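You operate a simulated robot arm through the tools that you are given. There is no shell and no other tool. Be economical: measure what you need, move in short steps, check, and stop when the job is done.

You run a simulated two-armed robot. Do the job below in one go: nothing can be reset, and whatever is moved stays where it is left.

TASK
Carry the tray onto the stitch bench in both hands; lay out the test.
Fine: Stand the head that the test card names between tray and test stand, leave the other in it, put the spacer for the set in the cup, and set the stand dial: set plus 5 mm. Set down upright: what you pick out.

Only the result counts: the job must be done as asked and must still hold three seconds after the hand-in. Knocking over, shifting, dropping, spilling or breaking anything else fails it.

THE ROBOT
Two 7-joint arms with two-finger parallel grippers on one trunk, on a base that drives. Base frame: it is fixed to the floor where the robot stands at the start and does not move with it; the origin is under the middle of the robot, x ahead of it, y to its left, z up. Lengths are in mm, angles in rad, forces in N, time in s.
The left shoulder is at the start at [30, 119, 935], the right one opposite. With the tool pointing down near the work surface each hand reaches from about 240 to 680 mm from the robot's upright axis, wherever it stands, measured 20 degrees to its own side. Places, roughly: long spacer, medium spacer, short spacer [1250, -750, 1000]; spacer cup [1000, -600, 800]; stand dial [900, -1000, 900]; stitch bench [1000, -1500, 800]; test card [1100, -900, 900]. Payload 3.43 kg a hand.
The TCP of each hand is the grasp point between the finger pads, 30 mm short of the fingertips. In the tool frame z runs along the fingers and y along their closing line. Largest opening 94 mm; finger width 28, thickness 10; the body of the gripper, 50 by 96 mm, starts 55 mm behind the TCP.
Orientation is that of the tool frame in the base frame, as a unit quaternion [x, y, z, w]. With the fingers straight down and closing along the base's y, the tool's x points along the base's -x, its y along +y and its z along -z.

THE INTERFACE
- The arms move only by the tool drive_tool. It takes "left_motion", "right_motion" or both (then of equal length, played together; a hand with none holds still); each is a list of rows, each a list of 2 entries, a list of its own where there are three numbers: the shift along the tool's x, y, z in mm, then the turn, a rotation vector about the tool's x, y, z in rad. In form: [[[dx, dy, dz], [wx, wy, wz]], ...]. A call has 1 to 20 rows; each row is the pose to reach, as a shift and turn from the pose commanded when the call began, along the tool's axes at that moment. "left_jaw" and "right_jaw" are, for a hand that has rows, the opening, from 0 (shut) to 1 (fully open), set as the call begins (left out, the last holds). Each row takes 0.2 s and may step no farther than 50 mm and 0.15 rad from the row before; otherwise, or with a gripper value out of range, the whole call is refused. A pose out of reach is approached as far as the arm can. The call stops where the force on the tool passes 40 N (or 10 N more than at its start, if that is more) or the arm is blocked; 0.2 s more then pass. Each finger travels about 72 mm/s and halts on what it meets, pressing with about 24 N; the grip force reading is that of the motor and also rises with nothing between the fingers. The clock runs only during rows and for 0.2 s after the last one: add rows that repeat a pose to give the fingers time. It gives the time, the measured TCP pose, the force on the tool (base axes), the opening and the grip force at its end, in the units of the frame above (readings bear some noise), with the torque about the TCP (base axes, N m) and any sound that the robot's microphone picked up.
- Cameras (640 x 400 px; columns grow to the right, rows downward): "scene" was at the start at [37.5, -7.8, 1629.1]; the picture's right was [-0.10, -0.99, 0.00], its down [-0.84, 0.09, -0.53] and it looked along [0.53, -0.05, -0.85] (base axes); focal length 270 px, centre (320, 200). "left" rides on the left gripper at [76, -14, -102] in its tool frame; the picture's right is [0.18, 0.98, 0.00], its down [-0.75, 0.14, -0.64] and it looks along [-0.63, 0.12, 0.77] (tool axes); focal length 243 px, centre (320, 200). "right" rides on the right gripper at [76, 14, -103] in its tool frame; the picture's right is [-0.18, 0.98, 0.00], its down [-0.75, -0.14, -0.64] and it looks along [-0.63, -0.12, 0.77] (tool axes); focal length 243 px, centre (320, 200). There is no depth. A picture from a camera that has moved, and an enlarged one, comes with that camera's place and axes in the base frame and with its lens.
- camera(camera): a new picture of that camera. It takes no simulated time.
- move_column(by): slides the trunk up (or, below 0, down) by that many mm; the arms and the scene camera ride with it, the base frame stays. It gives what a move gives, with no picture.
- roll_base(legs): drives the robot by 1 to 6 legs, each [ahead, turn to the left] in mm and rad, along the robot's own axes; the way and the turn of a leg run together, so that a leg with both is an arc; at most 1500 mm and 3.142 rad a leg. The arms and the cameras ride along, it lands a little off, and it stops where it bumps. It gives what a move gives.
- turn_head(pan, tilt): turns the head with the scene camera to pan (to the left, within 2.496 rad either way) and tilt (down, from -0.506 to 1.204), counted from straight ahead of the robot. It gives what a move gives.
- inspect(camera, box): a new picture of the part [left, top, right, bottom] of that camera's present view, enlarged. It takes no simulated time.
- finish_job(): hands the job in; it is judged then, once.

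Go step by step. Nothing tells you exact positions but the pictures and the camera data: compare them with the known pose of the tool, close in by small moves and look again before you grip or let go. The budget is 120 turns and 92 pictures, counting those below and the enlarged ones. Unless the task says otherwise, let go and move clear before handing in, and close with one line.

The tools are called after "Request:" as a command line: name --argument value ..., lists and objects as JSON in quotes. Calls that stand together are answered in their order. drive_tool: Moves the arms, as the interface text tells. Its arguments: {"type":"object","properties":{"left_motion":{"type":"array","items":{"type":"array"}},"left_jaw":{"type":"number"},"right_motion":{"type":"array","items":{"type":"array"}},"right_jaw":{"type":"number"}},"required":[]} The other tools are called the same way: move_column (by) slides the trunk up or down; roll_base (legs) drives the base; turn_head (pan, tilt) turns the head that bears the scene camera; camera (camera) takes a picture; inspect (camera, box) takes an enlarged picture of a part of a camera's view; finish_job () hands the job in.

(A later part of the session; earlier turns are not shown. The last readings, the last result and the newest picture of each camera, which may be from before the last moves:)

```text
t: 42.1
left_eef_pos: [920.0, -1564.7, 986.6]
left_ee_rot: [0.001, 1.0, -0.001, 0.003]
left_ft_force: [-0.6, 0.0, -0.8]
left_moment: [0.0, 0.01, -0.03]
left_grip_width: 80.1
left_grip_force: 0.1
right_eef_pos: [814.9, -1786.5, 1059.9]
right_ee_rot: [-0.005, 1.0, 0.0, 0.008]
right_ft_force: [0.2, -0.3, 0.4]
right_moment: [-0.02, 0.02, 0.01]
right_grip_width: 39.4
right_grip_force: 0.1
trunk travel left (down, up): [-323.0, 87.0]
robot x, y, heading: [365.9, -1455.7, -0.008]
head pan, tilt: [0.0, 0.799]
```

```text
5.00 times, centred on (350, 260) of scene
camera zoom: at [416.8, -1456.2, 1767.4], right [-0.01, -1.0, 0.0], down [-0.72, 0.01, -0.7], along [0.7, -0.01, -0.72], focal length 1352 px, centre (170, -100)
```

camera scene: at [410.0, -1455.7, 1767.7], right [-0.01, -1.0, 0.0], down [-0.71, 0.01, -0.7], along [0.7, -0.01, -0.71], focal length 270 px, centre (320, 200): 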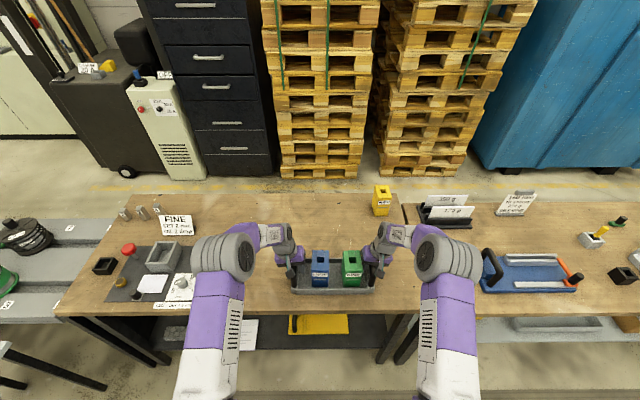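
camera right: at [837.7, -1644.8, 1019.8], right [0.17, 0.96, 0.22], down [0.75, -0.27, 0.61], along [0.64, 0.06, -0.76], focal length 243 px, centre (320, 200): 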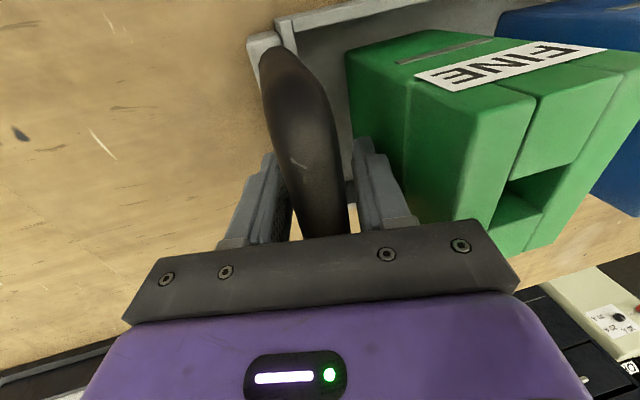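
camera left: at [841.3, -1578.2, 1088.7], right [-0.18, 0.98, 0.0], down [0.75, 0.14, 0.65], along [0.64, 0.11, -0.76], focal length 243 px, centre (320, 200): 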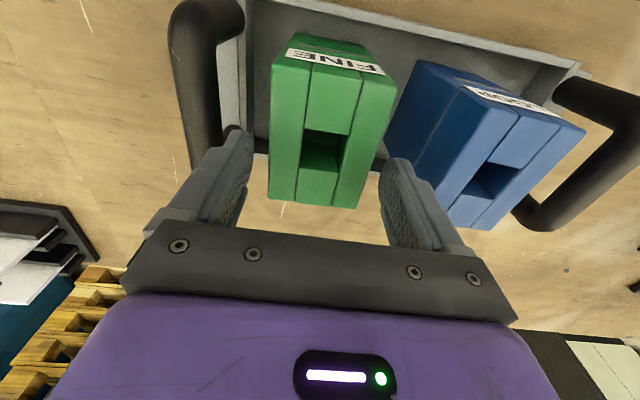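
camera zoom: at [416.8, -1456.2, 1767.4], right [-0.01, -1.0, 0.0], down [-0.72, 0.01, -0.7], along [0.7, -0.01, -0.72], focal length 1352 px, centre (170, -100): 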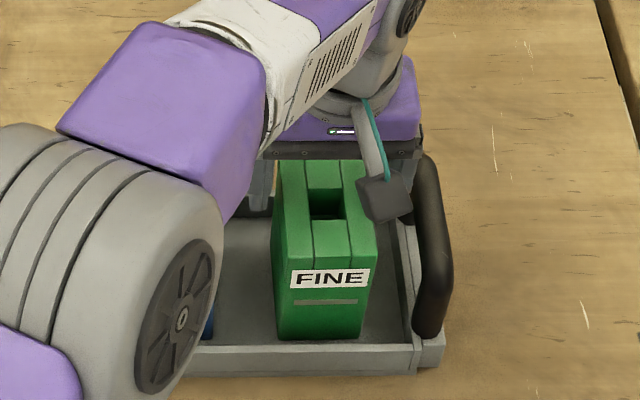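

The head is centred between the fingers. I lower 16 mm more with 77 mm opening and look from the hand and scene.

Request:
drive_tool --left_motion '[[[0, -1, 8], [0, 0, 0]], [[0, -1, 17], [0, 0, 0]]]' --left_jaw 0.83

Request:
camera --camera "left"

Request:
camera --camera "right"

```text
t: 42.7
left_eef_pos: [917.4, -1566.9, 969.7]
left_ee_rot: [0.002, 1.0, 0.0, 0.005]
left_ft_force: [0.1, -0.5, -0.2]
left_moment: [-0.02, -0.04, -0.01]
left_grip_width: 78.0
left_grip_force: 0.1
right_eef_pos: [814.4, -1786.4, 1060.3]
right_ee_rot: [-0.005, 1.0, 0.0, 0.008]
right_ft_force: [-0.6, -0.3, -0.7]
right_moment: [0.0, -0.03, -0.02]
right_grip_width: 39.6
right_grip_force: 0.0
trunk travel left (down, up): [-323.0, 87.0]
robot x, y, heading: [364.1, -1452.8, -0.008]
head pan, tilt: [0.0, 0.799]
```

```text
58 pictures are left
camera left: at [840.8, -1579.4, 1072.3], right [-0.18, 0.98, 0.0], down [0.75, 0.14, 0.65], along [0.64, 0.12, -0.76], focal length 243 px, centre (320, 200)
```

left: 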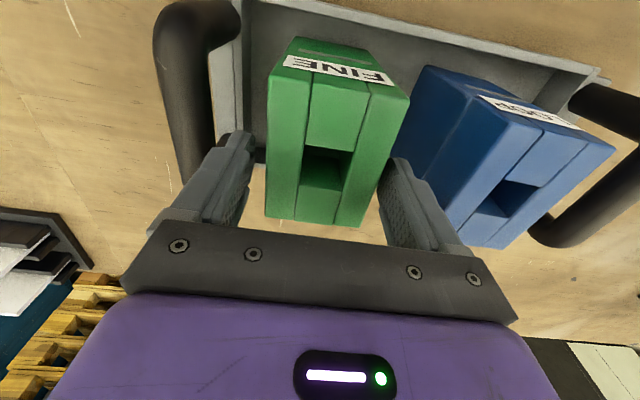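

```text
57 pictures are left
camera right: at [736.1, -1773.6, 1161.8], right [0.18, 0.98, 0.0], down [0.74, -0.14, 0.65], along [0.64, -0.11, -0.76], focal length 243 px, centre (320, 200)
```

right: 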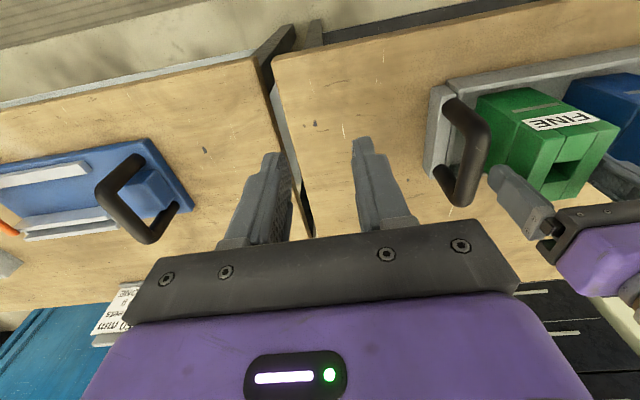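

Fingertips are alongside the head and inside the handle bar. I lower to z≈952 (tips above bar top), and close gently.

Request:
drive_tool --left_motion '[[[0, 0, 9], [0, 0, 0]], [[0, 0, 18], [0, 0, 0]]]'

Request:
drive_tool --left_motion '[[[0, 0, 0], [0, 0, 0]], [[0, 0, 0], [0, 0, 0]]]' --left_jaw 0.4

Request:
camera --camera "right"

```text
t: 43.3
left_eef_pos: [918.5, -1566.3, 951.5]
left_ee_rot: [0.002, 1.0, -0.001, 0.005]
left_ft_force: [-0.4, -0.3, 0.4]
left_moment: [0.01, 0.02, 0.02]
left_grip_width: 78.2
left_grip_force: 0.0
right_eef_pos: [815.8, -1786.8, 1059.8]
right_ee_rot: [-0.004, 1.0, 0.001, 0.007]
right_ft_force: [-0.3, -0.2, 0.4]
right_moment: [0.0, -0.02, -0.02]
right_grip_width: 39.4
right_grip_force: 0.0
trunk travel left (down, up): [-323.0, 87.0]
robot x, y, heading: [367.1, -1455.2, -0.007]
head pan, tilt: [0.0, 0.799]
```

```text
t: 43.9
left_eef_pos: [917.8, -1565.7, 950.3]
left_ee_rot: [0.001, 1.0, 0.0, 0.004]
left_ft_force: [1.1, 1.9, 0.6]
left_moment: [0.25, -0.23, 0.12]
left_grip_width: 64.5
left_grip_force: 23.9
right_eef_pos: [814.8, -1787.2, 1060.0]
right_ee_rot: [-0.005, 1.0, 0.0, 0.009]
right_ft_force: [-1.0, -1.0, 0.3]
right_moment: [0.0, -0.02, 0.0]
right_grip_width: 39.5
right_grip_force: 0.0
trunk travel left (down, up): [-323.0, 87.0]
robot x, y, heading: [364.3, -1454.3, -0.006]
head pan, tilt: [0.0, 0.799]
```

```text
56 pictures are left
camera right: at [736.2, -1773.5, 1161.8], right [0.18, 0.98, 0.0], down [0.74, -0.14, 0.65], along [0.64, -0.11, -0.76], focal length 243 px, centre (320, 200)
```

right: 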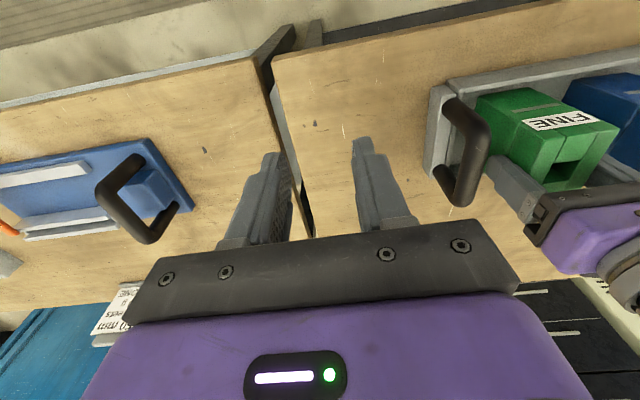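

FINE is held (64.5 mm, 24 N). I lift it a little first and check.

Request:
drive_tool --left_motion '[[[0, 0, -10], [0, 0, 0]], [[0, 0, -20], [0, 0, 0]], [[0, 0, -30], [0, 0, 0]]]' --left_jaw 0.3

Request:
inspect --camera "scene" --box '[260, 200, 420, 300]'

```text
t: 44.7
left_eef_pos: [917.7, -1566.6, 980.9]
left_ee_rot: [0.001, 1.0, -0.001, 0.003]
left_ft_force: [0.5, 1.2, -9.2]
left_moment: [0.01, -0.11, -0.01]
left_grip_width: 64.5
left_grip_force: 23.6
right_eef_pos: [814.0, -1787.6, 1059.4]
right_ee_rot: [-0.004, 1.0, 0.001, 0.007]
right_ft_force: [0.4, -0.3, -0.1]
right_moment: [0.02, -0.02, -0.02]
right_grip_width: 39.5
right_grip_force: 0.1
trunk travel left (down, up): [-323.0, 87.0]
robot x, y, heading: [367.2, -1451.7, -0.011]
head pan, tilt: [0.0, 0.799]
```

```text
4.00 times, centred on (340, 250) of scene
camera zoom: at [416.9, -1456.6, 1767.4], right [-0.01, -1.0, 0.0], down [-0.72, 0.01, -0.7], along [0.7, -0.01, -0.72], focal length 1081 px, centre (240, 0)
```

zoom: 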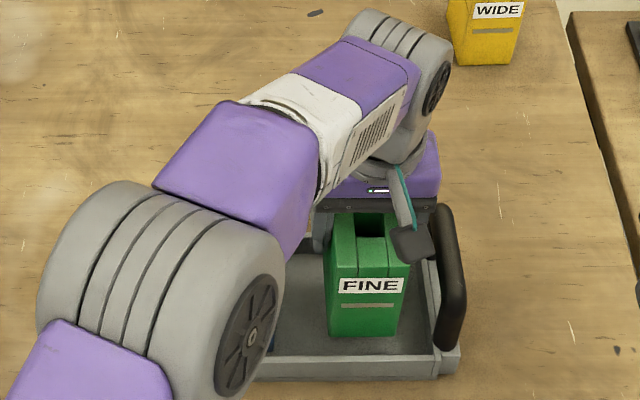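

The head is lifted and level (9 N). I raise it 120 mm more and carry it left over LOOP to y≈-1215.

Request:
drive_tool --left_motion '[[[0, 0, -40], [0, 0, 0]], [[0, 0, -80], [0, 0, 0]], [[0, 0, -120], [0, 0, 0]], [[0, 35, -125], [0, 0, 0]], [[0, 70, -125], [0, 0, 0]], [[0, 105, -125], [0, 0, 0]], [[0, 140, -125], [0, 0, 0]], [[0, 175, -125], [0, 0, 0]], [[0, 210, -125], [0, 0, 0]], [[0, 245, -125], [0, 0, 0]], [[0, 280, -125], [0, 0, 0]], [[0, 315, -125], [0, 0, 0]], [[0, 350, -125], [0, 0, 0]]]'

Request:
camera --camera "scene"

Request:
camera --camera "left"

```text
t: 47.5
left_eef_pos: [918.6, -1215.7, 1107.1]
left_ee_rot: [0.002, 1.0, -0.001, 0.003]
left_ft_force: [-0.1, 0.1, -8.6]
left_moment: [0.03, -0.11, 0.0]
left_grip_width: 64.3
left_grip_force: 23.6
right_eef_pos: [813.9, -1785.4, 1060.4]
right_ee_rot: [-0.005, 1.0, 0.001, 0.007]
right_ft_force: [-0.2, -0.3, 1.2]
right_moment: [0.01, 0.02, 0.01]
right_grip_width: 39.6
right_grip_force: 0.0
trunk travel left (down, up): [-323.0, 87.0]
robot x, y, heading: [366.7, -1458.1, -0.01]
head pan, tilt: [0.0, 0.799]
```

```text
54 pictures are left
camera scene: at [416.9, -1454.3, 1767.4], right [-0.01, -1.0, 0.0], down [-0.72, 0.01, -0.7], along [0.7, -0.01, -0.72], focal length 270 px, centre (320, 200)
```

scene: 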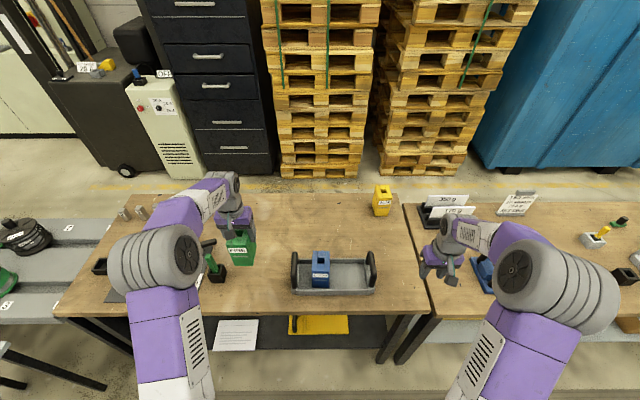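

```text
53 pictures are left
camera left: at [840.6, -1228.1, 1208.7], right [-0.18, 0.98, 0.0], down [0.75, 0.14, 0.65], along [0.64, 0.11, -0.76], focal length 243 px, centre (320, 200)
```

left: 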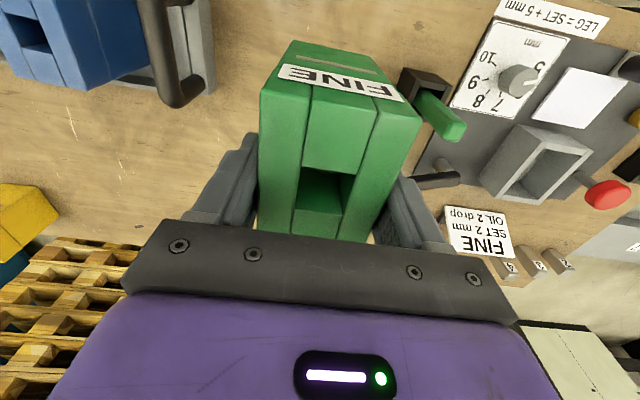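

The spot is clear: pen holder ends at y≈-1105, tray at about -1390. I shift to y≈-1232 and lower to just above the bench.

Request:
drive_tool --left_motion '[[[0, -8, 38], [0, 0, 0]], [[0, -16, 76], [0, 0, 0]], [[0, -16, 114], [0, 0, 0]], [[0, -16, 148], [0, 0, 0]]]'

Request:
inspect --camera "scene" --box '[180, 200, 340, 300]'

```text
t: 48.5
left_eef_pos: [924.3, -1234.9, 956.9]
left_ee_rot: [0.001, 1.0, 0.0, 0.004]
left_ft_force: [0.1, -0.5, -8.6]
left_moment: [-0.01, -0.11, 0.01]
left_grip_width: 64.7
left_grip_force: 24.1
right_eef_pos: [816.1, -1786.5, 1060.1]
right_ee_rot: [-0.003, 1.0, 0.001, 0.007]
right_ft_force: [-0.5, -0.2, -0.2]
right_moment: [-0.01, 0.0, -0.01]
right_grip_width: 39.6
right_grip_force: 0.1
trunk travel left (down, up): [-323.0, 87.0]
robot x, y, heading: [366.8, -1455.4, -0.016]
head pan, tilt: [0.0, 0.799]
```

```text
4.00 times, centred on (260, 250) of scene
camera zoom: at [418.1, -1455.8, 1767.4], right [-0.01, -1.0, 0.0], down [-0.72, 0.01, -0.7], along [0.7, -0.01, -0.72], focal length 1081 px, centre (560, 0)
```

zoom: 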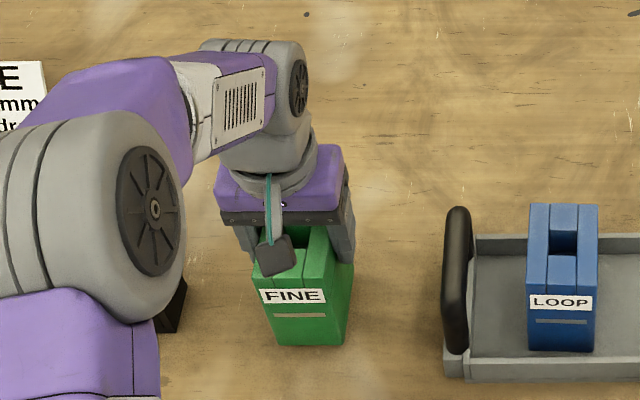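

Now I lower in small steps until the force shows it standing on the bench.

Request:
drive_tool --left_motion '[[[0, 0, 3], [0, 0, 0]], [[0, 0, 6], [0, 0, 0]], [[0, 0, 8], [0, 0, 0]], [[0, 0, 8], [0, 0, 0]]]'

```text
t: 49.5
left_eef_pos: [920.1, -1233.5, 950.3]
left_ee_rot: [0.002, 1.0, -0.001, 0.003]
left_ft_force: [0.4, 0.3, -9.4]
left_moment: [-0.01, -0.08, 0.04]
left_grip_width: 64.5
left_grip_force: 24.2
right_eef_pos: [814.5, -1786.1, 1059.1]
right_ee_rot: [-0.004, 1.0, 0.0, 0.008]
right_ft_force: [0.1, -0.6, -0.3]
right_moment: [-0.02, -0.01, 0.01]
right_grip_width: 39.6
right_grip_force: 0.1
trunk travel left (down, up): [-323.0, 87.0]
robot x, y, heading: [368.2, -1457.8, -0.007]
head pan, tilt: [0.0, 0.799]
```

Request:
drive_tool --left_motion '[[[0, 0, 2], [0, 0, 0]], [[0, 0, 4], [0, 0, 0]], [[0, 0, 6], [0, 0, 0]], [[0, 0, 6], [0, 0, 0]]]'

```text
t: 50.5
left_eef_pos: [919.5, -1232.9, 943.9]
left_ee_rot: [0.002, 1.0, 0.0, 0.003]
left_ft_force: [0.6, 0.1, -8.6]
left_moment: [0.0, -0.05, -0.03]
left_grip_width: 64.2
left_grip_force: 24.2
right_eef_pos: [813.7, -1786.7, 1059.8]
right_ee_rot: [-0.004, 1.0, 0.0, 0.008]
right_ft_force: [0.0, -0.5, -0.3]
right_moment: [-0.01, -0.03, 0.01]
right_grip_width: 39.6
right_grip_force: 0.0
trunk travel left (down, up): [-323.0, 87.0]
robot x, y, heading: [366.5, -1457.3, -0.006]
head pan, tilt: [0.0, 0.799]
```

Still hanging free; I continue down in small steps.

Request:
drive_tool --left_motion '[[[0, 0, 2], [0, 0, 0]], [[0, 0, 4], [0, 0, 0]], [[0, 0, 5], [0, 0, 0]], [[0, 0, 5], [0, 0, 0]]]'

```text
t: 51.5
left_eef_pos: [918.9, -1233.6, 941.6]
left_ee_rot: [0.002, 1.0, 0.0, 0.007]
left_ft_force: [1.2, 0.3, 17.6]
left_moment: [0.0, 0.01, 0.13]
left_grip_width: 64.6
left_grip_force: 23.9
right_eef_pos: [813.5, -1786.3, 1060.9]
right_ee_rot: [-0.005, 1.0, 0.0, 0.009]
right_ft_force: [-1.2, 0.2, -0.3]
right_moment: [-0.02, 0.01, -0.01]
right_grip_width: 39.5
right_grip_force: 0.1
trunk travel left (down, up): [-323.0, 87.0]
robot x, y, heading: [362.2, -1452.5, -0.007]
head pan, tilt: [0.0, 0.799]
```

It stands on the bench. I ease off 2 mm, open, and rise.

Request:
drive_tool --left_motion '[[[0, 0, -2], [0, 0, 0]]]'

Request:
drive_tool --left_motion '[[[0, 0, 0], [0, 0, 0]], [[0, 0, 0], [0, 0, 0]], [[0, 0, -20], [0, 0, 0]], [[0, 0, -60], [0, 0, 0]], [[0, 0, -100], [0, 0, 0]], [[0, 0, -140], [0, 0, 0]]]' --left_jaw 0.95

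Request:
camera --camera "left"

Request:
camera --camera "scene"

```text
t: 51.9
left_eef_pos: [919.5, -1232.7, 942.4]
left_ee_rot: [0.002, 1.0, 0.0, 0.005]
left_ft_force: [6.1, 1.9, 7.3]
left_moment: [0.0, -0.54, 0.04]
left_grip_width: 64.6
left_grip_force: 23.8
right_eef_pos: [814.9, -1788.3, 1059.7]
right_ee_rot: [-0.005, 1.0, 0.0, 0.007]
right_ft_force: [0.3, 0.3, 0.2]
right_moment: [0.01, 0.02, -0.02]
right_grip_width: 39.9
right_grip_force: 0.0
trunk travel left (down, up): [-323.0, 87.0]
robot x, y, heading: [368.3, -1458.0, -0.007]
head pan, tilt: [0.0, 0.799]
```

```text
t: 53.3
left_eef_pos: [917.8, -1235.7, 1083.2]
left_ee_rot: [0.002, 1.0, 0.0, 0.003]
left_ft_force: [-0.7, 0.0, 0.7]
left_moment: [-0.02, -0.02, 0.02]
left_grip_width: 88.9
left_grip_force: 0.1
right_eef_pos: [813.0, -1788.0, 1060.0]
right_ee_rot: [-0.004, 1.0, 0.0, 0.007]
right_ft_force: [-0.5, 0.8, -0.6]
right_moment: [0.04, 0.0, -0.03]
right_grip_width: 39.3
right_grip_force: 0.2
trunk travel left (down, up): [-323.0, 87.0]
robot x, y, heading: [364.8, -1455.4, -0.01]
head pan, tilt: [0.0, 0.799]
```

```text
51 pictures are left
camera left: at [840.0, -1247.4, 1185.6], right [-0.18, 0.98, 0.0], down [0.75, 0.14, 0.65], along [0.64, 0.11, -0.76], focal length 243 px, centre (320, 200)
```

left: 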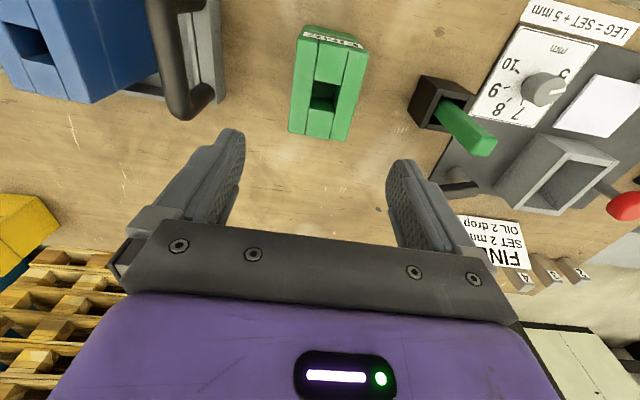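

```text
50 pictures are left
camera scene: at [415.4, -1456.6, 1767.5], right [-0.01, -1.0, 0.0], down [-0.72, 0.01, -0.7], along [0.7, -0.01, -0.72], focal length 270 px, centre (320, 200)
```

scene: 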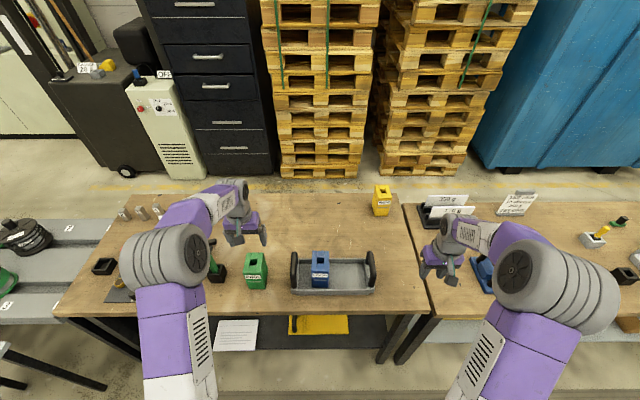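

FINE stands upright between the tray and the stand. Next I back off, move left along the bench to y≈-780, and face it again for the dial, spacers and cup.

Request:
roll_base --legs '[[-260, 0], [0, 1.578], [675, 0], [0, -1.5708]]'

Request:
camera --camera "scene"

```text
t: 66.1
left_eef_pos: [653.7, -552.1, 1082.8]
left_ee_rot: [-0.015, 1.0, 0.0, 0.004]
left_ft_force: [0.1, -0.5, -0.7]
left_moment: [-0.04, 0.02, 0.0]
left_grip_width: 89.0
left_grip_force: 0.0
right_eef_pos: [567.6, -1106.6, 1058.9]
right_ee_rot: [-0.021, 1.0, 0.001, 0.008]
right_ft_force: [-0.4, -0.5, 0.4]
right_moment: [0.0, 0.04, 0.0]
right_grip_width: 39.5
right_grip_force: 0.1
trunk travel left (down, up): [-323.0, 87.0]
robot x, y, heading: [110.8, -792.0, 0.028]
head pan, tilt: [0.0, 0.799]
```

```text
49 pictures are left
camera scene: at [159.0, -790.2, 1767.5], right [0.03, -1.0, 0.0], down [-0.72, -0.02, -0.7], along [0.7, 0.02, -0.72], focal length 270 px, centre (320, 200)
```

scene: 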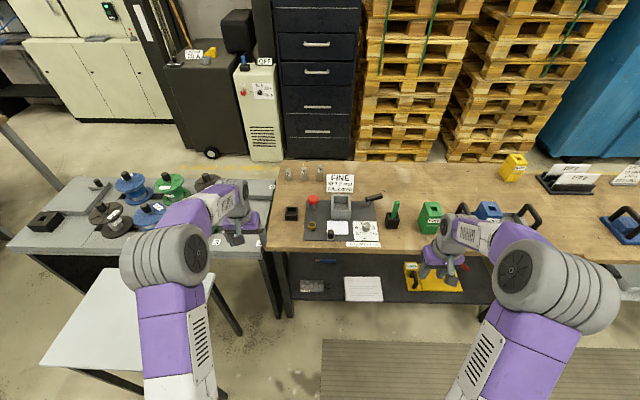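

Everything is standing. I drive forward 340 mm and then look closely at the stand, spacers, and cup.

Request:
roll_base --legs '[[340, -0.028]]'

Request:
camera --camera "scene"

Request:
camera --camera "left"

Request:
camera --camera "right"

```text
t: 68.3
left_eef_pos: [1000.8, -564.0, 1081.5]
left_ee_rot: [0.0, 1.0, 0.001, 0.004]
left_ft_force: [-0.4, 0.1, 0.0]
left_moment: [-0.03, 0.02, 0.0]
left_grip_width: 88.9
left_grip_force: 0.1
right_eef_pos: [898.9, -1116.8, 1060.3]
right_ee_rot: [-0.006, 1.0, 0.001, 0.008]
right_ft_force: [0.4, 0.8, -0.4]
right_moment: [0.01, 0.02, -0.02]
right_grip_width: 39.6
right_grip_force: 0.0
trunk travel left (down, up): [-323.0, 87.0]
robot x, y, heading: [452.2, -789.9, -0.003]
head pan, tilt: [0.0, 0.799]
```

```text
48 pictures are left
camera scene: at [499.8, -788.0, 1767.5], right [0.0, -1.0, 0.0], down [-0.72, 0.0, -0.7], along [0.7, 0.0, -0.72], focal length 270 px, centre (320, 200)
```

scene: 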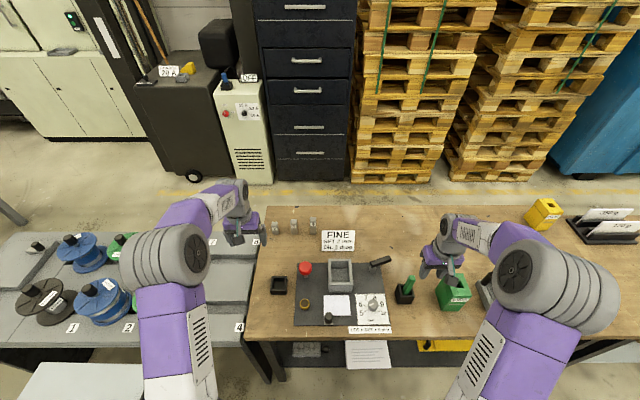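

```text
47 pictures are left
camera left: at [923.2, -576.8, 1184.8], right [-0.18, 0.98, 0.0], down [0.75, 0.14, 0.65], along [0.64, 0.12, -0.76], focal length 243 px, centre (320, 200)
```

left: 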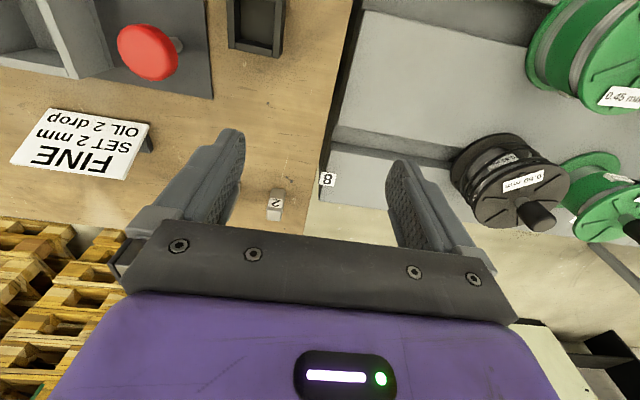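

```text
46 pictures are left
camera right: at [820.9, -1104.0, 1161.7], right [0.17, 0.99, 0.0], down [0.75, -0.13, 0.65], along [0.64, -0.11, -0.76], focal length 243 px, centre (320, 200)
```

right: 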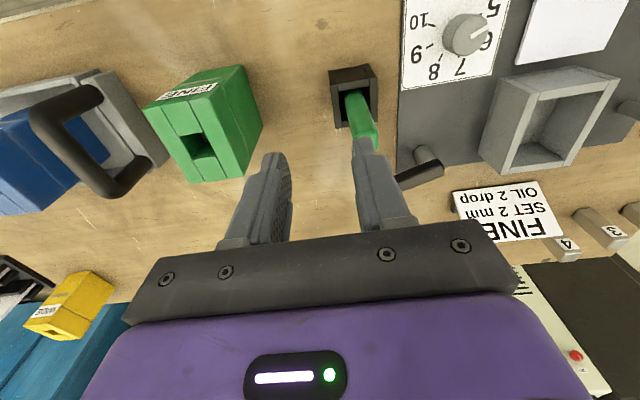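

Now a closer look at the dial and at the spacers and cup.

Request:
inspect --camera "scene" --box '[350, 285, 398, 340]'

Request:
inspect --camera "right" --box '[390, 0, 530, 90]'

Request:
inspect --camera "scene" --box '[250, 200, 350, 320]'

```text
7.27 times, centred on (374, 312) of scene
camera zoom: at [499.8, -788.0, 1767.5], right [0.0, -1.0, 0.0], down [-0.72, 0.0, -0.7], along [0.7, 0.0, -0.72], focal length 1966 px, centre (-73, -618)
```

zoom: 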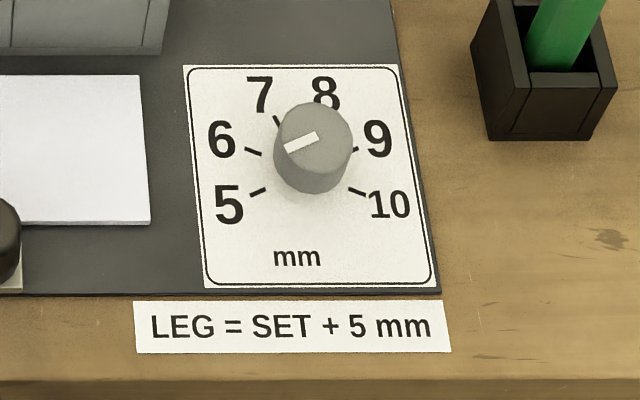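

```text
4.44 times, centred on (460, 45) of right
camera zoom: at [820.9, -1104.0, 1161.7], right [0.17, 0.99, 0.0], down [0.75, -0.13, 0.65], along [0.64, -0.11, -0.76], focal length 1078 px, centre (-302, 889)
```

zoom: 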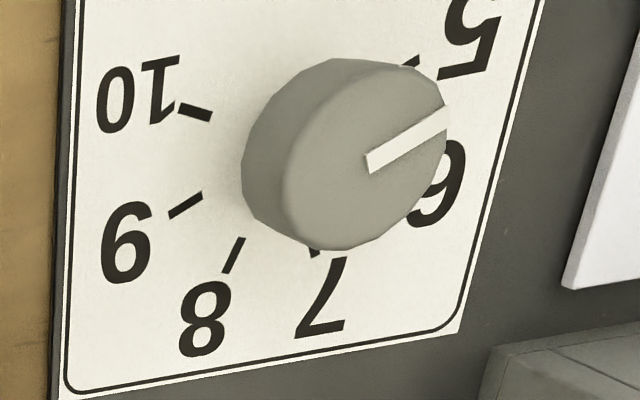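

```text
3.33 times, centred on (300, 260) of scene
camera zoom: at [499.8, -788.0, 1767.5], right [0.0, -1.0, 0.0], down [-0.72, 0.0, -0.7], along [0.7, 0.0, -0.72], focal length 901 px, centre (387, 0)
```

zoom: 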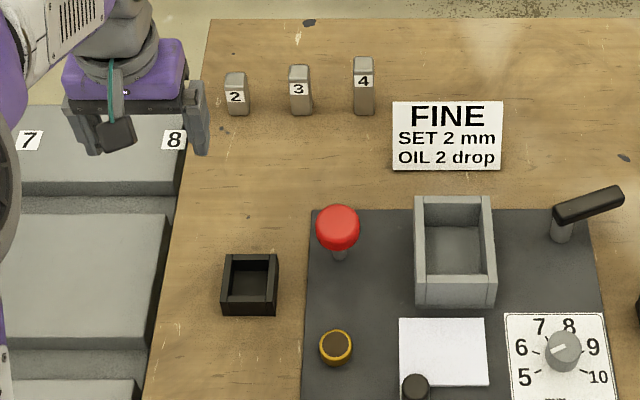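

The dial points at about 5; ticks are 45° apart, so 7 is a 90° clockwise turn. The knob top is at about (879, -965, 879), Ø≈35. I bring the right hand above it, pre-turned by -0.8 rad.

Request:
drive_tool --right_motion '[[[3, 25, 5], [0, 0, -0.14]], [[7, 50, 15], [0, 0, -0.28]], [[11, 76, 35], [0, 0, -0.42]], [[14, 102, 60], [0, 0, -0.56]], [[17, 127, 85], [0, 0, -0.7]], [[20, 152, 110], [0, 0, -0.8]]]' --right_jaw 0.65

Request:
camera --camera "right"

Request:
inspect --camera "scene" --box '[320, 260, 440, 335]'

```text
t: 69.7
left_eef_pos: [1000.7, -563.5, 1081.1]
left_ee_rot: [0.0, 1.0, -0.001, 0.003]
left_ft_force: [0.0, -0.2, 0.5]
left_moment: [-0.03, -0.03, -0.01]
left_grip_width: 89.7
left_grip_force: 0.0
right_eef_pos: [879.6, -963.5, 949.9]
right_ee_rot: [-0.396, 0.918, -0.003, 0.007]
right_ft_force: [0.9, -0.3, 0.3]
right_moment: [0.0, 0.0, -0.01]
right_grip_width: 61.0
right_grip_force: 0.1
trunk travel left (down, up): [-323.0, 87.0]
robot x, y, heading: [447.6, -784.0, -0.001]
head pan, tilt: [0.0, 0.799]
```

```text
42 pictures are left
camera right: at [814.6, -1010.3, 1051.6], right [-0.59, 0.81, -0.01], down [0.61, 0.45, 0.65], along [0.53, 0.38, -0.76], focal length 243 px, centre (320, 200)
```

right: 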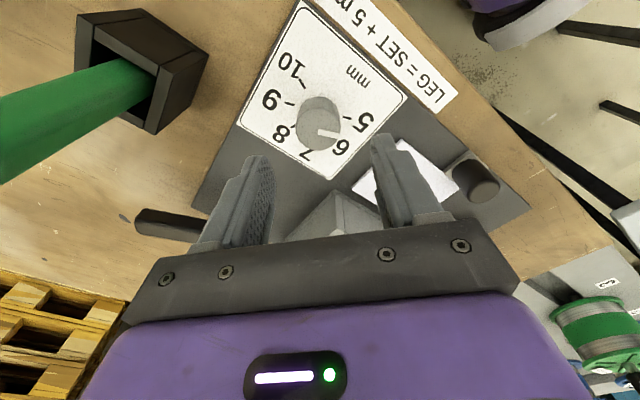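

```text
5.33 times, centred on (380, 298) of scene
camera zoom: at [499.9, -787.0, 1767.4], right [0.0, -1.0, 0.0], down [-0.72, 0.0, -0.7], along [0.7, 0.0, -0.72], focal length 1442 px, centre (0, -320)
```

zoom: 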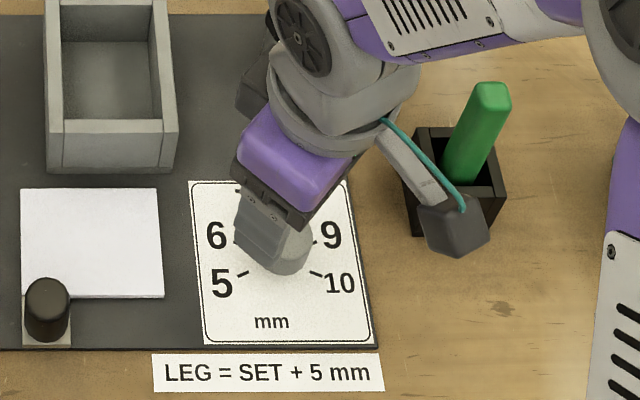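

Knob appears centred at about (877, -967). I lower 55 mm with a small correction and check.

Request:
drive_tool --right_motion '[[[3, 0, 28], [0, 0, 0]], [[5, -0.6, 52], [0, 0, 0]]]'

Request:
camera --camera "right"

```text
t: 70.3
left_eef_pos: [999.9, -564.2, 1082.6]
left_ee_rot: [-0.001, 1.0, -0.001, 0.005]
left_ft_force: [0.1, -0.1, 0.6]
left_moment: [0.0, -0.01, -0.04]
left_grip_width: 89.0
left_grip_force: 0.0
right_eef_pos: [878.8, -970.7, 895.9]
right_ee_rot: [-0.395, 0.919, -0.002, 0.008]
right_ft_force: [0.2, 1.1, -0.7]
right_moment: [-0.04, 0.03, 0.0]
right_grip_width: 61.1
right_grip_force: 0.1
trunk travel left (down, up): [-323.0, 87.0]
robot x, y, heading: [449.3, -783.8, -0.003]
head pan, tilt: [0.0, 0.799]
```

```text
40 pictures are left
camera right: at [813.6, -1015.5, 998.6], right [-0.59, 0.81, -0.01], down [0.61, 0.45, 0.65], along [0.53, 0.38, -0.76], focal length 243 px, centre (320, 200)
```

right: 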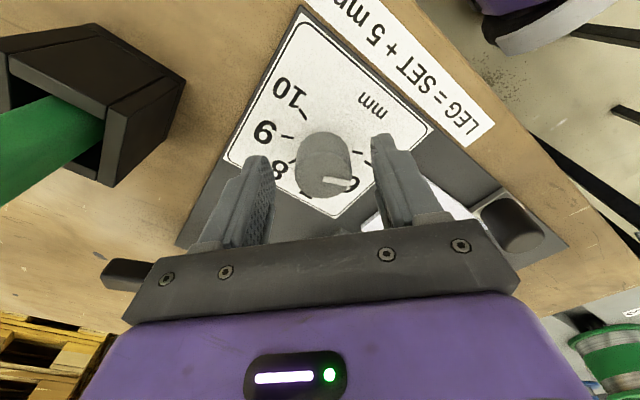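

Well centred. I lower the last 17 mm and close on the knob.

Request:
drive_tool --right_motion '[[[0, 0, 9], [0, 0, 0]], [[0, 0, 17], [0, 0, 0]]]'

Request:
drive_tool --right_motion '[[[0, 0, 0], [0, 0, 0]], [[0, 0, 0], [0, 0, 0]], [[0, 0, 0], [0, 0, 0]]]' --right_jaw 0.1

Request:
camera --camera "right"

```text
t: 70.9
left_eef_pos: [1002.0, -563.3, 1082.3]
left_ee_rot: [0.0, 1.0, 0.0, 0.004]
left_ft_force: [0.3, -0.1, 0.4]
left_moment: [0.03, -0.01, 0.01]
left_grip_width: 89.5
left_grip_force: 0.0
right_eef_pos: [878.2, -969.1, 879.4]
right_ee_rot: [-0.396, 0.918, -0.002, 0.008]
right_ft_force: [-0.9, 0.2, 0.6]
right_moment: [0.0, 0.0, -0.03]
right_grip_width: 61.2
right_grip_force: 0.1
trunk travel left (down, up): [-323.0, 87.0]
robot x, y, heading: [447.8, -789.1, -0.008]
head pan, tilt: [0.0, 0.799]
```

```text
t: 71.7
left_eef_pos: [1000.3, -564.4, 1082.8]
left_ee_rot: [0.0, 1.0, -0.001, 0.004]
left_ft_force: [-0.6, -0.3, 0.6]
left_moment: [-0.02, 0.03, -0.02]
left_grip_width: 89.3
left_grip_force: 0.1
right_eef_pos: [878.2, -968.4, 879.6]
right_ee_rot: [-0.396, 0.918, -0.003, 0.008]
right_ft_force: [-1.3, 2.9, -1.8]
right_moment: [0.61, 0.73, -0.05]
right_grip_width: 33.1
right_grip_force: 44.9
trunk travel left (down, up): [-323.0, 87.0]
robot x, y, heading: [449.6, -787.1, -0.0]
head pan, tilt: [0.0, 0.799]
```

```text
39 pictures are left
camera right: at [813.2, -1014.2, 981.8], right [-0.59, 0.81, -0.01], down [0.61, 0.45, 0.65], along [0.53, 0.38, -0.76], focal length 243 px, centre (320, 200)
```

right: 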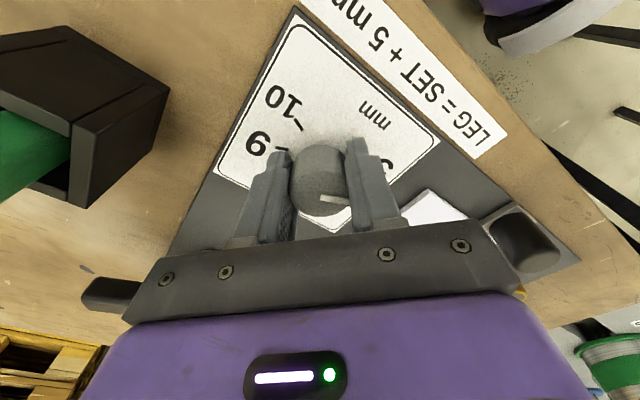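

Knob is gripped. I turn it 90° clockwise (seen from above).

Request:
drive_tool --right_motion '[[[0, 0, 0], [0, 0, 0.143]], [[0, 0, 0], [0, 0, 0.286]], [[0, 0, 0], [0, 0, 0.429]], [[0, 0, 0], [0, 0, 0.571]], [[0, 0, 0], [0, 0, 0.714]], [[0, 0, 0], [0, 0, 0.857]], [[0, 0, 0], [0, 0, 1.0]], [[0, 0, 0], [0, 0, 1.143]], [[0, 0, 0], [0, 0, 1.286]], [[0, 0, 0], [0, 0, 1.429]], [[0, 0, 0], [0, 0, 1.571]], [[0, 0, 0], [0, 0, 1.571]]]'

Request:
camera --camera "right"

```text
t: 74.3
left_eef_pos: [1001.8, -563.7, 1081.5]
left_ee_rot: [0.0, 1.0, -0.001, 0.004]
left_ft_force: [0.4, -0.3, -0.5]
left_moment: [0.02, 0.03, -0.01]
left_grip_width: 89.3
left_grip_force: 0.1
right_eef_pos: [878.8, -966.3, 881.4]
right_ee_rot: [0.371, 0.929, 0.003, 0.005]
right_ft_force: [-0.4, 19.3, -26.6]
right_moment: [-0.39, 1.02, -0.04]
right_grip_width: 33.0
right_grip_force: 44.9
trunk travel left (down, up): [-323.0, 87.0]
robot x, y, heading: [449.3, -786.0, -0.0]
head pan, tilt: [0.0, 0.799]
```

```text
38 pictures are left
camera right: at [831.0, -903.6, 983.5], right [0.81, 0.59, 0.01], down [0.44, -0.62, 0.65], along [0.39, -0.52, -0.76], focal length 243 px, centre (320, 200)
```

right: 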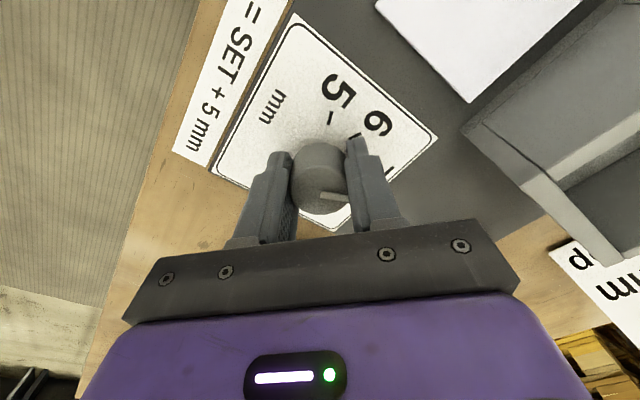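

The knob turned with the hand. I open, rise, move aside and read the dial.

Request:
drive_tool --right_motion '[[[0, 0, 0], [0, 0, 0]], [[0, 0, 0], [0, 0, 0]], [[0, 0, -40], [0, 0, 0]], [[0, 0, -80], [0, 0, 0]], [[0, 0, -120], [0, 0, 0]]]' --right_jaw 0.65

Request:
inspect --camera "right" --box '[240, 20, 440, 190]'

Request:
inspect --camera "scene" --box '[350, 285, 398, 340]'

```text
t: 75.5
left_eef_pos: [999.1, -562.8, 1082.3]
left_ee_rot: [0.0, 1.0, -0.001, 0.004]
left_ft_force: [0.1, 0.0, -0.3]
left_moment: [0.07, -0.03, 0.0]
left_grip_width: 89.5
left_grip_force: 0.0
right_eef_pos: [875.6, -968.4, 1001.0]
right_ee_rot: [0.37, 0.929, 0.004, 0.008]
right_ft_force: [-0.2, -0.9, -1.0]
right_moment: [0.02, 0.01, 0.01]
right_grip_width: 61.0
right_grip_force: 0.1
trunk travel left (down, up): [-323.0, 87.0]
robot x, y, heading: [451.4, -785.2, -0.002]
head pan, tilt: [0.0, 0.799]
```

```text
2.35 times, centred on (340, 105) of right
camera zoom: at [827.5, -905.6, 1102.6], right [0.81, 0.59, 0.01], down [0.44, -0.62, 0.65], along [0.39, -0.52, -0.76], focal length 571 px, centre (273, 424)
```

zoom: 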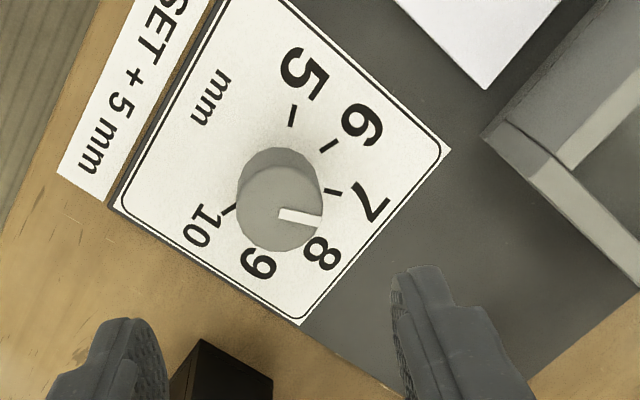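

```text
7.27 times, centred on (374, 312) of scene
camera zoom: at [497.8, -788.0, 1767.5], right [0.0, -1.0, 0.0], down [-0.72, 0.0, -0.7], along [0.7, 0.0, -0.72], focal length 1966 px, centre (-73, -618)
```

zoom: 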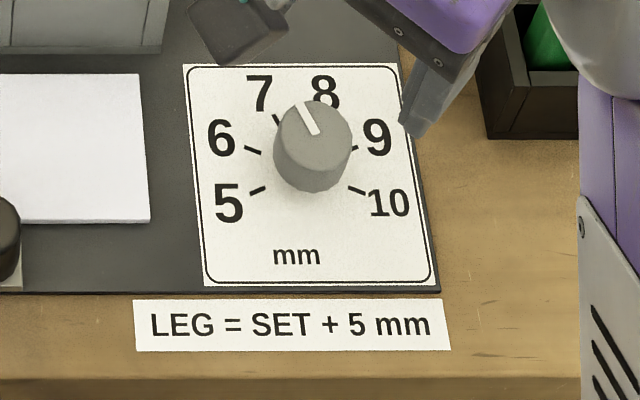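

The pointer is close to 7; I zoom in tightly to verify the angle.

Request:
inspect --camera "scene" --box '[362, 294, 386, 318]'

Request:
inspect --camera "right" --box '[310, 60, 400, 140]'

```text
16.00 times, centred on (374, 306) of scene
camera zoom: at [497.8, -788.0, 1767.5], right [0.0, -1.0, 0.0], down [-0.72, 0.0, -0.7], along [0.7, 0.0, -0.72], focal length 4325 px, centre (-544, -1496)
```

zoom: 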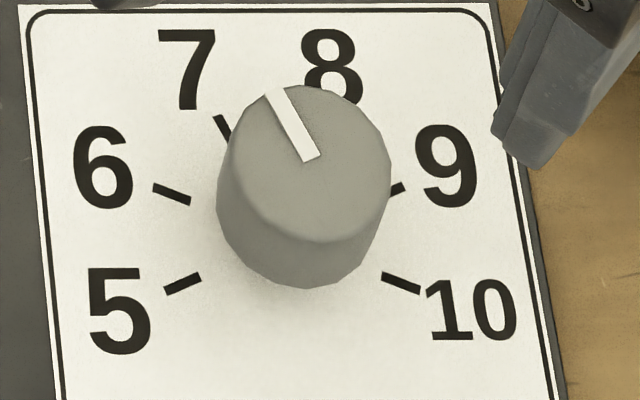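

```text
5.00 times, centred on (355, 100) of right
camera zoom: at [827.5, -905.6, 1102.6], right [0.81, 0.59, 0.01], down [0.44, -0.62, 0.65], along [0.39, -0.52, -0.76], focal length 1213 px, centre (145, 700)
```

zoom: 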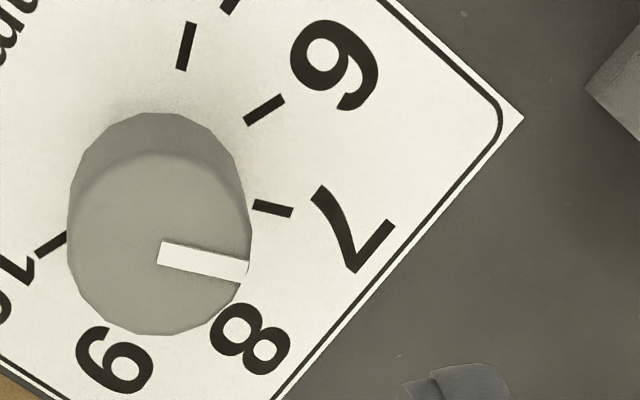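

The pointer lines up with the 7 mark, so the dial is set. Next is spacer 2 (at about (1205, -598)): I raise the right hand, creep forward 40 mm, and swing the left hand over with the fingers pitched forward.

Request:
drive_tool --right_motion '[[[0, 0, -30], [0, 0, 0]], [[0, 0, -60], [0, 0, 0]]]'

Request:
roll_base --legs '[[40, 0]]'

Request:
drive_tool --left_motion '[[[-30, -7, 24], [0, -0.12, 0]], [[-60, -14, 48], [0, -0.24, 0]], [[-90, -21, 72], [0, -0.36, 0]], [[-120, -28, 96], [0, -0.48, 0]], [[-150, -34, 120], [0, -0.6, 0]]]' --left_jaw 0.6

Request:
camera --camera "left"

Request:
inspect --camera "scene" --box '[220, 180, 380, 290]'

```text
t: 76.1
left_eef_pos: [1000.8, -563.8, 1082.4]
left_ee_rot: [-0.001, 1.0, 0.001, 0.004]
left_ft_force: [-0.2, 0.2, -0.2]
left_moment: [0.04, 0.0, 0.0]
left_grip_width: 89.4
left_grip_force: 0.1
right_eef_pos: [875.7, -968.9, 1059.9]
right_ee_rot: [0.369, 0.929, 0.003, 0.006]
right_ft_force: [0.5, 0.0, -0.1]
right_moment: [0.03, 0.03, -0.03]
right_grip_width: 61.1
right_grip_force: 0.1
trunk travel left (down, up): [-323.0, 87.0]
robot x, y, heading: [445.4, -788.5, -0.001]
head pan, tilt: [0.0, 0.799]
```

```text
t: 77.0
left_eef_pos: [1040.7, -563.1, 1083.3]
left_ee_rot: [0.0, 1.0, -0.001, 0.003]
left_ft_force: [0.6, -0.5, -0.4]
left_moment: [0.01, -0.02, 0.01]
left_grip_width: 89.5
left_grip_force: 0.1
right_eef_pos: [917.8, -968.4, 1057.6]
right_ee_rot: [0.37, 0.929, 0.003, 0.007]
right_ft_force: [1.4, -0.2, -1.0]
right_moment: [0.01, 0.0, 0.0]
right_grip_width: 60.9
right_grip_force: 0.1
trunk travel left (down, up): [-323.0, 87.0]
robot x, y, heading: [484.6, -787.4, 0.003]
head pan, tilt: [0.0, 0.799]
```

```text
t: 78.2
left_eef_pos: [1189.6, -598.5, 962.1]
left_ee_rot: [0.0, 0.954, -0.001, 0.301]
left_ft_force: [-0.4, -0.6, 0.2]
left_moment: [-0.04, 0.02, 0.01]
left_grip_width: 56.3
left_grip_force: 0.1
right_eef_pos: [917.0, -968.3, 1059.4]
right_ee_rot: [0.37, 0.929, 0.003, 0.007]
right_ft_force: [0.1, 0.7, -0.1]
right_moment: [0.0, 0.01, -0.01]
right_grip_width: 61.3
right_grip_force: 0.2
trunk travel left (down, up): [-323.0, 87.0]
robot x, y, heading: [490.8, -784.3, -0.002]
head pan, tilt: [0.0, 0.799]
```

```text
33 pictures are left
camera left: at [1069.4, -611.1, 1004.2], right [-0.15, 0.98, -0.11], down [0.25, 0.14, 0.96], along [0.96, 0.12, -0.27], focal length 243 px, centre (320, 200)
```

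left: 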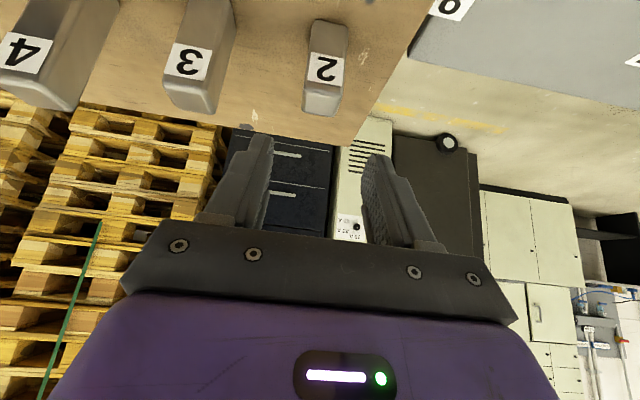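

```text
3.64 times, centred on (300, 235) of scene
camera zoom: at [540.0, -788.3, 1767.4], right [0.0, -1.0, 0.0], down [-0.72, 0.0, -0.7], along [0.7, 0.0, -0.72], focal length 983 px, centre (393, 73)
```

zoom: 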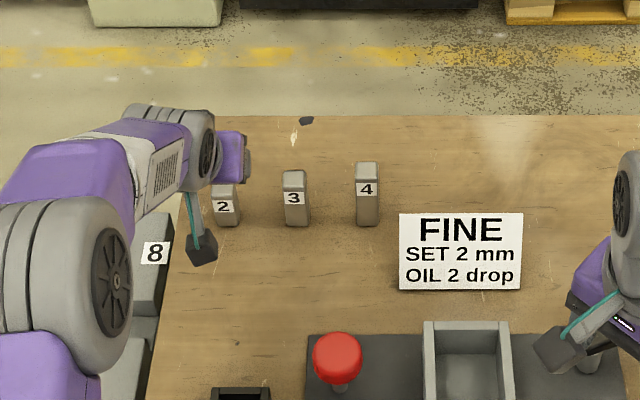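

Spacer 2 stands at about (1217, -601), top near z≈888. I move to an approach point 40 mm back along the tool axis and look; also measure the cup.

Request:
drive_tool --left_motion '[[[12, -1, 18], [0, 0, 0]], [[23.5, -2.5, 36], [0, 0, 0]]]'

Request:
camera --camera "left"

Request:
inspect --camera "scene" --box '[260, 260, 300, 310]'

```text
t: 78.8
left_eef_pos: [1192.4, -600.2, 920.2]
left_ee_rot: [0.0, 0.954, 0.0, 0.3]
left_ft_force: [0.9, 0.4, -0.6]
left_moment: [0.01, 0.01, -0.01]
left_grip_width: 56.4
left_grip_force: 0.0
right_eef_pos: [915.6, -967.8, 1060.4]
right_ee_rot: [0.369, 0.929, 0.003, 0.008]
right_ft_force: [0.8, -0.8, 0.0]
right_moment: [0.0, 0.04, 0.01]
right_grip_width: 61.1
right_grip_force: 0.0
trunk travel left (down, up): [-323.0, 87.0]
robot x, y, heading: [493.2, -786.8, -0.006]
head pan, tilt: [0.0, 0.799]
```

```text
31 pictures are left
camera left: at [1071.3, -612.7, 961.2], right [-0.15, 0.98, -0.11], down [0.25, 0.14, 0.96], along [0.96, 0.12, -0.27], focal length 243 px, centre (320, 200)
```

left: 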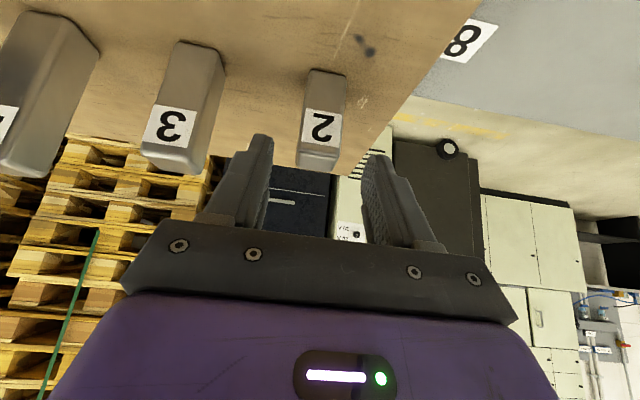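

```text
8.00 times, centred on (280, 285) of scene
camera zoom: at [539.0, -788.1, 1767.5], right [0.0, -1.0, 0.0], down [-0.72, 0.0, -0.7], along [0.7, 0.0, -0.72], focal length 2163 px, centre (640, -480)
```

zoom: 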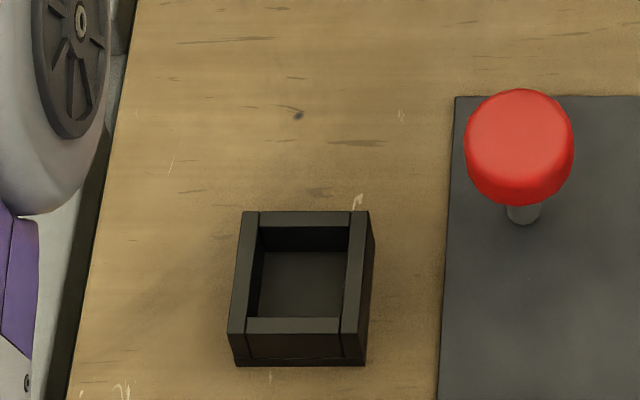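

Cup centre is at about (960, -640), rim z≈864, opening ~38. The spacer is centred between the fingers; I advance 33 mm along the tool axis and close on its top part.

Request:
drive_tool --left_motion '[[[0, 0, 12], [0, 0, 0]], [[0, 0, 24], [0, 0, 0]], [[-0.6, 0, 33], [0, 0, 0]]]'

Request:
camera --camera "left"

```text
t: 79.6
left_eef_pos: [1211.8, -600.3, 892.4]
left_ee_rot: [-0.001, 0.954, -0.001, 0.298]
left_ft_force: [-0.4, -0.6, -0.3]
left_moment: [-0.03, -0.05, 0.01]
left_grip_width: 56.5
left_grip_force: 0.0
right_eef_pos: [916.1, -969.4, 1058.9]
right_ee_rot: [0.37, 0.929, 0.003, 0.007]
right_ft_force: [0.0, 1.2, -0.9]
right_moment: [0.04, -0.04, -0.01]
right_grip_width: 61.0
right_grip_force: 0.1
trunk travel left (down, up): [-323.0, 87.0]
robot x, y, heading: [487.6, -787.9, 0.002]
head pan, tilt: [0.0, 0.799]
```

```text
29 pictures are left
camera left: at [1090.4, -613.3, 934.9], right [-0.15, 0.98, -0.11], down [0.25, 0.14, 0.96], along [0.96, 0.12, -0.27], focal length 243 px, centre (320, 200)
```

left: 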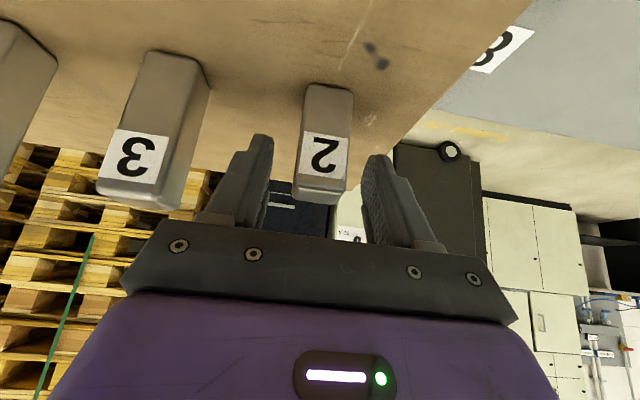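

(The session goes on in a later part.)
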